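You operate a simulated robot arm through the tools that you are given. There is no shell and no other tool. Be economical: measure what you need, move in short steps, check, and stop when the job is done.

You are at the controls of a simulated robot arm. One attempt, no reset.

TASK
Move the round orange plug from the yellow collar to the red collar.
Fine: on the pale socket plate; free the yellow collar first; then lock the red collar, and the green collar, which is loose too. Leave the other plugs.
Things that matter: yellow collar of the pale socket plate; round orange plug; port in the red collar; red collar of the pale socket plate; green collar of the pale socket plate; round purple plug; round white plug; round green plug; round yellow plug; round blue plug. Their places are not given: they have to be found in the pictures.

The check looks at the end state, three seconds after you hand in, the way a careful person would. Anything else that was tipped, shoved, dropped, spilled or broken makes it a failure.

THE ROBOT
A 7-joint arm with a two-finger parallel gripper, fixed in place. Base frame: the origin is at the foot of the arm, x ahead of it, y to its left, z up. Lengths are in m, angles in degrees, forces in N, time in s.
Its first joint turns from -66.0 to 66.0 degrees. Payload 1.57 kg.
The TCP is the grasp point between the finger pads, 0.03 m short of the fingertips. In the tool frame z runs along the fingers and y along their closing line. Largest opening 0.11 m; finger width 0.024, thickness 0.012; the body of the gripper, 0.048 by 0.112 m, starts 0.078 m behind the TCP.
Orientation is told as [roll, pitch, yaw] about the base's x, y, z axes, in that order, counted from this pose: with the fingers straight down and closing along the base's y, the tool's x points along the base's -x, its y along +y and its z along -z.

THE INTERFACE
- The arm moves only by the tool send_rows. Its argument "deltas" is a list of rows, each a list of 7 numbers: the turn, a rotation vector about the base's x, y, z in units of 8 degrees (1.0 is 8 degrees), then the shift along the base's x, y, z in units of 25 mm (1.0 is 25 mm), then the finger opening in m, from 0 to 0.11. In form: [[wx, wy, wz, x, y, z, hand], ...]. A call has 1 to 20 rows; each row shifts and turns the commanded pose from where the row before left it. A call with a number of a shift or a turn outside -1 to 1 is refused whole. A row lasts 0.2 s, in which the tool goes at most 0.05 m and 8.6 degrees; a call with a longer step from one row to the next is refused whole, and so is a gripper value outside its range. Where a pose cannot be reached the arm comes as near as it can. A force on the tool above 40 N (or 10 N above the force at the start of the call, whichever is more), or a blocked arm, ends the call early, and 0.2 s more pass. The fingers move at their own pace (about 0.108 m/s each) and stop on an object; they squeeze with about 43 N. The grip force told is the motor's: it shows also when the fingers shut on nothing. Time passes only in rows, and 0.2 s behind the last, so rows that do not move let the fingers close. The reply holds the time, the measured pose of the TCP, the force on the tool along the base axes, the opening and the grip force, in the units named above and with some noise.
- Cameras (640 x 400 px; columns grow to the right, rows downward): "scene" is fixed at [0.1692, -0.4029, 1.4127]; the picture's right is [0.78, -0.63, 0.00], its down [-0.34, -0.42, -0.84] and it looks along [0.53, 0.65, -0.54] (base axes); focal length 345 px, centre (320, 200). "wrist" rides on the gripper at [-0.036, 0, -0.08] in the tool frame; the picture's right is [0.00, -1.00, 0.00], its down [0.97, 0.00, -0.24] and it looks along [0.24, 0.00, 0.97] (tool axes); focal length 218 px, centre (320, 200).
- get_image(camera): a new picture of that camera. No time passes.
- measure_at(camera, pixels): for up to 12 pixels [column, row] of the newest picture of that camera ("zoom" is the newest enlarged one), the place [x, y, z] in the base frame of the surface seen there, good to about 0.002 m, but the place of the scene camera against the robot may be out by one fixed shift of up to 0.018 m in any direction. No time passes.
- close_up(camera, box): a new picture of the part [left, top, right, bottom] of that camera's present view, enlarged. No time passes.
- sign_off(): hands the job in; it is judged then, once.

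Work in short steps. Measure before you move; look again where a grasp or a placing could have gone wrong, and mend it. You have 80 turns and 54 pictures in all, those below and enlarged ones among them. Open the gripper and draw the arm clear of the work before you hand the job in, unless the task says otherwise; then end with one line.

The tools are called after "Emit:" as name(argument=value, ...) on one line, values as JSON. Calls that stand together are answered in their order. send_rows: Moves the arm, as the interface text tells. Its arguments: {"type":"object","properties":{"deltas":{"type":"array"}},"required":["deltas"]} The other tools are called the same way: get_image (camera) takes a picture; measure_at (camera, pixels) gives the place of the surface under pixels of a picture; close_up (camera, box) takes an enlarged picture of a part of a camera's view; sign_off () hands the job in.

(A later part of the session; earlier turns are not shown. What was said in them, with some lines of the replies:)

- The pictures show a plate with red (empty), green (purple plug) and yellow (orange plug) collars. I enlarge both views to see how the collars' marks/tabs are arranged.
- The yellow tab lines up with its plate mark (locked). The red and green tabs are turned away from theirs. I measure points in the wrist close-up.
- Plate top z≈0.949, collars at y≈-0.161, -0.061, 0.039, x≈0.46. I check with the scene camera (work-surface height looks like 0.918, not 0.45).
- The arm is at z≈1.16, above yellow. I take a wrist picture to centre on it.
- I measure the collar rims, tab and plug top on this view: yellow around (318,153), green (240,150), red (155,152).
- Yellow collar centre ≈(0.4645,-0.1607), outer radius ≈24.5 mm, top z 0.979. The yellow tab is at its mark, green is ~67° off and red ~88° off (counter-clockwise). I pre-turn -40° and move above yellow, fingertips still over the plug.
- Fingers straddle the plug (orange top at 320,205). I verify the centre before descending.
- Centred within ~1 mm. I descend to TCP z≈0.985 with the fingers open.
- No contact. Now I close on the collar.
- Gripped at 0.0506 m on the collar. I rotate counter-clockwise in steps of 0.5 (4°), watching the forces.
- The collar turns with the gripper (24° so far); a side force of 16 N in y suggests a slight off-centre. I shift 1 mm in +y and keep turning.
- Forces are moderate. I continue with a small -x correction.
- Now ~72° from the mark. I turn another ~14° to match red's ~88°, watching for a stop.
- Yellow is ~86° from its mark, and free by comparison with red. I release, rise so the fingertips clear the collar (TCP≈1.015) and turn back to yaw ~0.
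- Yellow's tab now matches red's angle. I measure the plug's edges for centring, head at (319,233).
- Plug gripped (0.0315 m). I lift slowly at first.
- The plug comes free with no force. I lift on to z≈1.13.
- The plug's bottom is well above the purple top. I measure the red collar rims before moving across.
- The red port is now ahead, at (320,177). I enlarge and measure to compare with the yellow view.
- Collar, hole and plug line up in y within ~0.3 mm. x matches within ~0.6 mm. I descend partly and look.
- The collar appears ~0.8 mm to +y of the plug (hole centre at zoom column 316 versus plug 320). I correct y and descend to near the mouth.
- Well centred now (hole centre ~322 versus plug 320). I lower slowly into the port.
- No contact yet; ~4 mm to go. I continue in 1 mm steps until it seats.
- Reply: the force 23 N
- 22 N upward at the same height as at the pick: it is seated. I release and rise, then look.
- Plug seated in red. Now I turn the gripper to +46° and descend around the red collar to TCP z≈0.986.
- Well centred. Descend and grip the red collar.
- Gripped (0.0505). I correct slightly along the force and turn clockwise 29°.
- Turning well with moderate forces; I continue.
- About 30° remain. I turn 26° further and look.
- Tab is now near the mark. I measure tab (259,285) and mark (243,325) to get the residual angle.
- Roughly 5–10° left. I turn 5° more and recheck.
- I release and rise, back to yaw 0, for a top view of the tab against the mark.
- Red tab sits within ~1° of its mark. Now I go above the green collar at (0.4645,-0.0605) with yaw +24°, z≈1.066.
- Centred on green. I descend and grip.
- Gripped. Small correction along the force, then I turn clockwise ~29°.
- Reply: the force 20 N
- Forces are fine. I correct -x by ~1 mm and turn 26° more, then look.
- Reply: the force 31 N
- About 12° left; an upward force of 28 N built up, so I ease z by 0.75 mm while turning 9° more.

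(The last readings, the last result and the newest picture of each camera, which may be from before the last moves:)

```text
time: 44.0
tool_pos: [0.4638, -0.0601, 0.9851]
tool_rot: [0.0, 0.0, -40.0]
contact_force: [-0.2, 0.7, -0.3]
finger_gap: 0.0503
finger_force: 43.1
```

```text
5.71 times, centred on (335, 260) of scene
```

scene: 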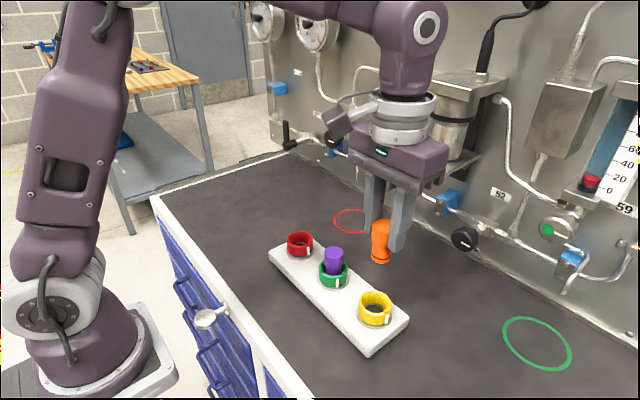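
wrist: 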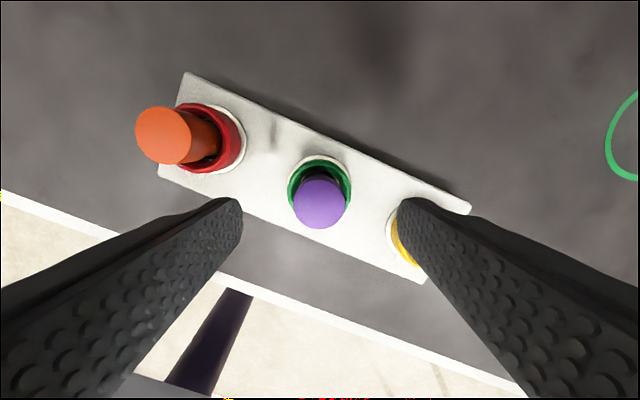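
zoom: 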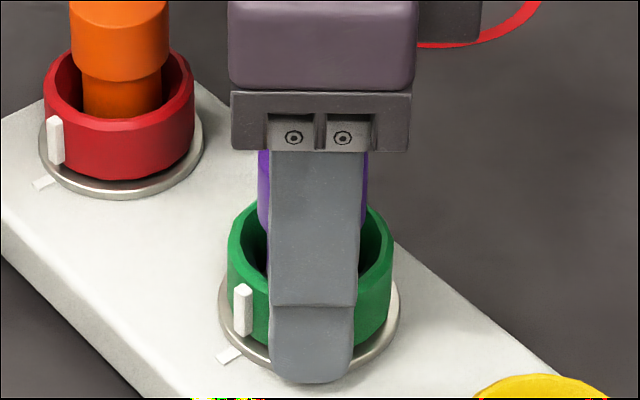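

Nearly aligned (offset (14,-45) versus red's (12,-44)); the plate stirred under 0.5 px. I turn 2.4° more, release, and go up for a top view.

Emit:
send_rows(deltas=[[0, 0, -0.3, 0, 0, 0, 0.04], [0, 0, 0, 0, 0, 0, 0.04], [0, 0, 0, 0, 0, 0, 0.08], [0, 0, 0, 0, 0, 0, 0.08], [0, 0, 0, 0, 0, 1, 0.08], [0, 0, 0, 0, 0, 1, 0.08], [0, 0, 1, 0, 0, 1, 0.08], [0, 0, 1, -0.2, 0, 1, 0.08], [0, 0, 1, -0.5, 0, 1, 0.08], [0, 0, 1, -0.5, 0, 0.2, 0.08], [0, 0, 1, -0.5, 0, 0, 0.08], [0, 0, 0.3, -0.5, 0, 0, 0.08], [0, 0, 0, 0, 0, 0, 0.08], [0, 0, 0, 0, 0, 0, 0.08]])

Emit:
get_image(camera="wrist")

Emit:
close_up(camera="wrist", box=[285, 90, 355, 165])

Emit:
close_up(camera="scene", box=[255, 220, 415, 360])

```text
time: 47.0
tool_pos: [0.4086, -0.0611, 1.1155]
tool_rot: [-0.1, 0.0, 0.0]
contact_force: [0.2, -0.6, -1.0]
finger_gap: 0.0801
finger_force: 0.0
```

```text
14 pictures are left
```

wrist: 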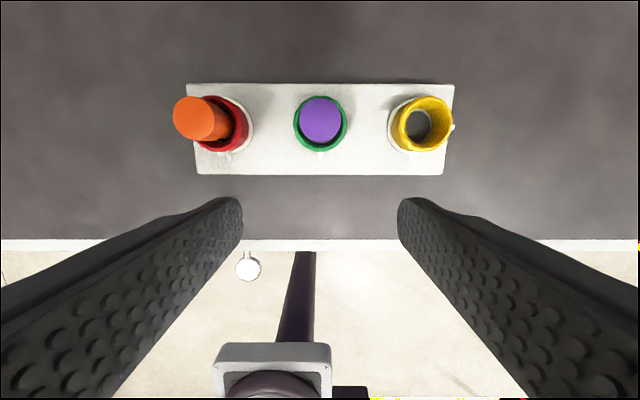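

```text
5.33 times, centred on (320, 128) of wrist
```

zoom: 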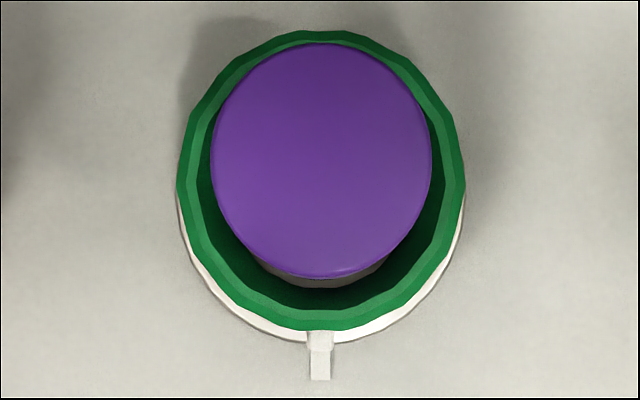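

```text
2.86 times, centred on (335, 290) of scene
```

zoom: 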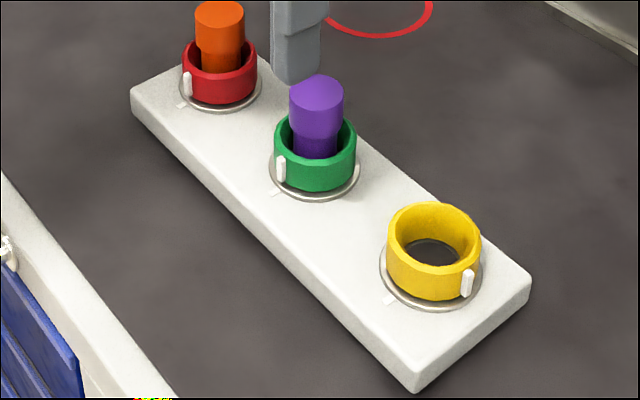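

The green tab is exactly on its mark, red is on its mark, and the orange and purple plugs are seated. I draw the arm up and clear.

Emit:
send_rows(deltas=[[0, 0, 0, -0.3, 0, 1, 0.11], [0, 0, 0, -0.3, 0, 1, 0.11], [0, 0, 0, -0.3, 0, 1, 0.11], [0, 0, 0, -0.3, 0, 1, 0.11], [0, 0, 0, 0, 0, 0, 0.11]])

Emit:
get_image(camera="scene")

```text
time: 48.2
tool_pos: [0.3774, -0.0598, 1.217]
tool_rot: [0.0, 0.0, 0.0]
contact_force: [0.3, 0.6, 0.1]
finger_gap: 0.1102
finger_force: 0.1
```

```text
11 pictures are left
```

scene: 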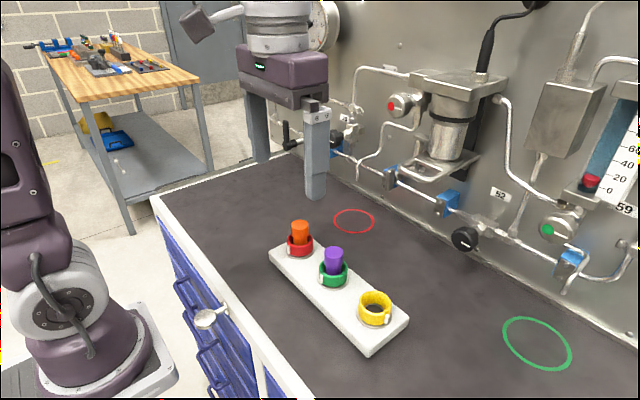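

The scene is in order and the arm is clear, so I hand in.

Emit:
sign_off()

```text
The job is handed in.
```

The orange plug is seated in the red collar, the red and green collars are turned to their lock marks (red within about 1°), and the yellow collar is left free and empty; the plate moved less than about 1 mm.
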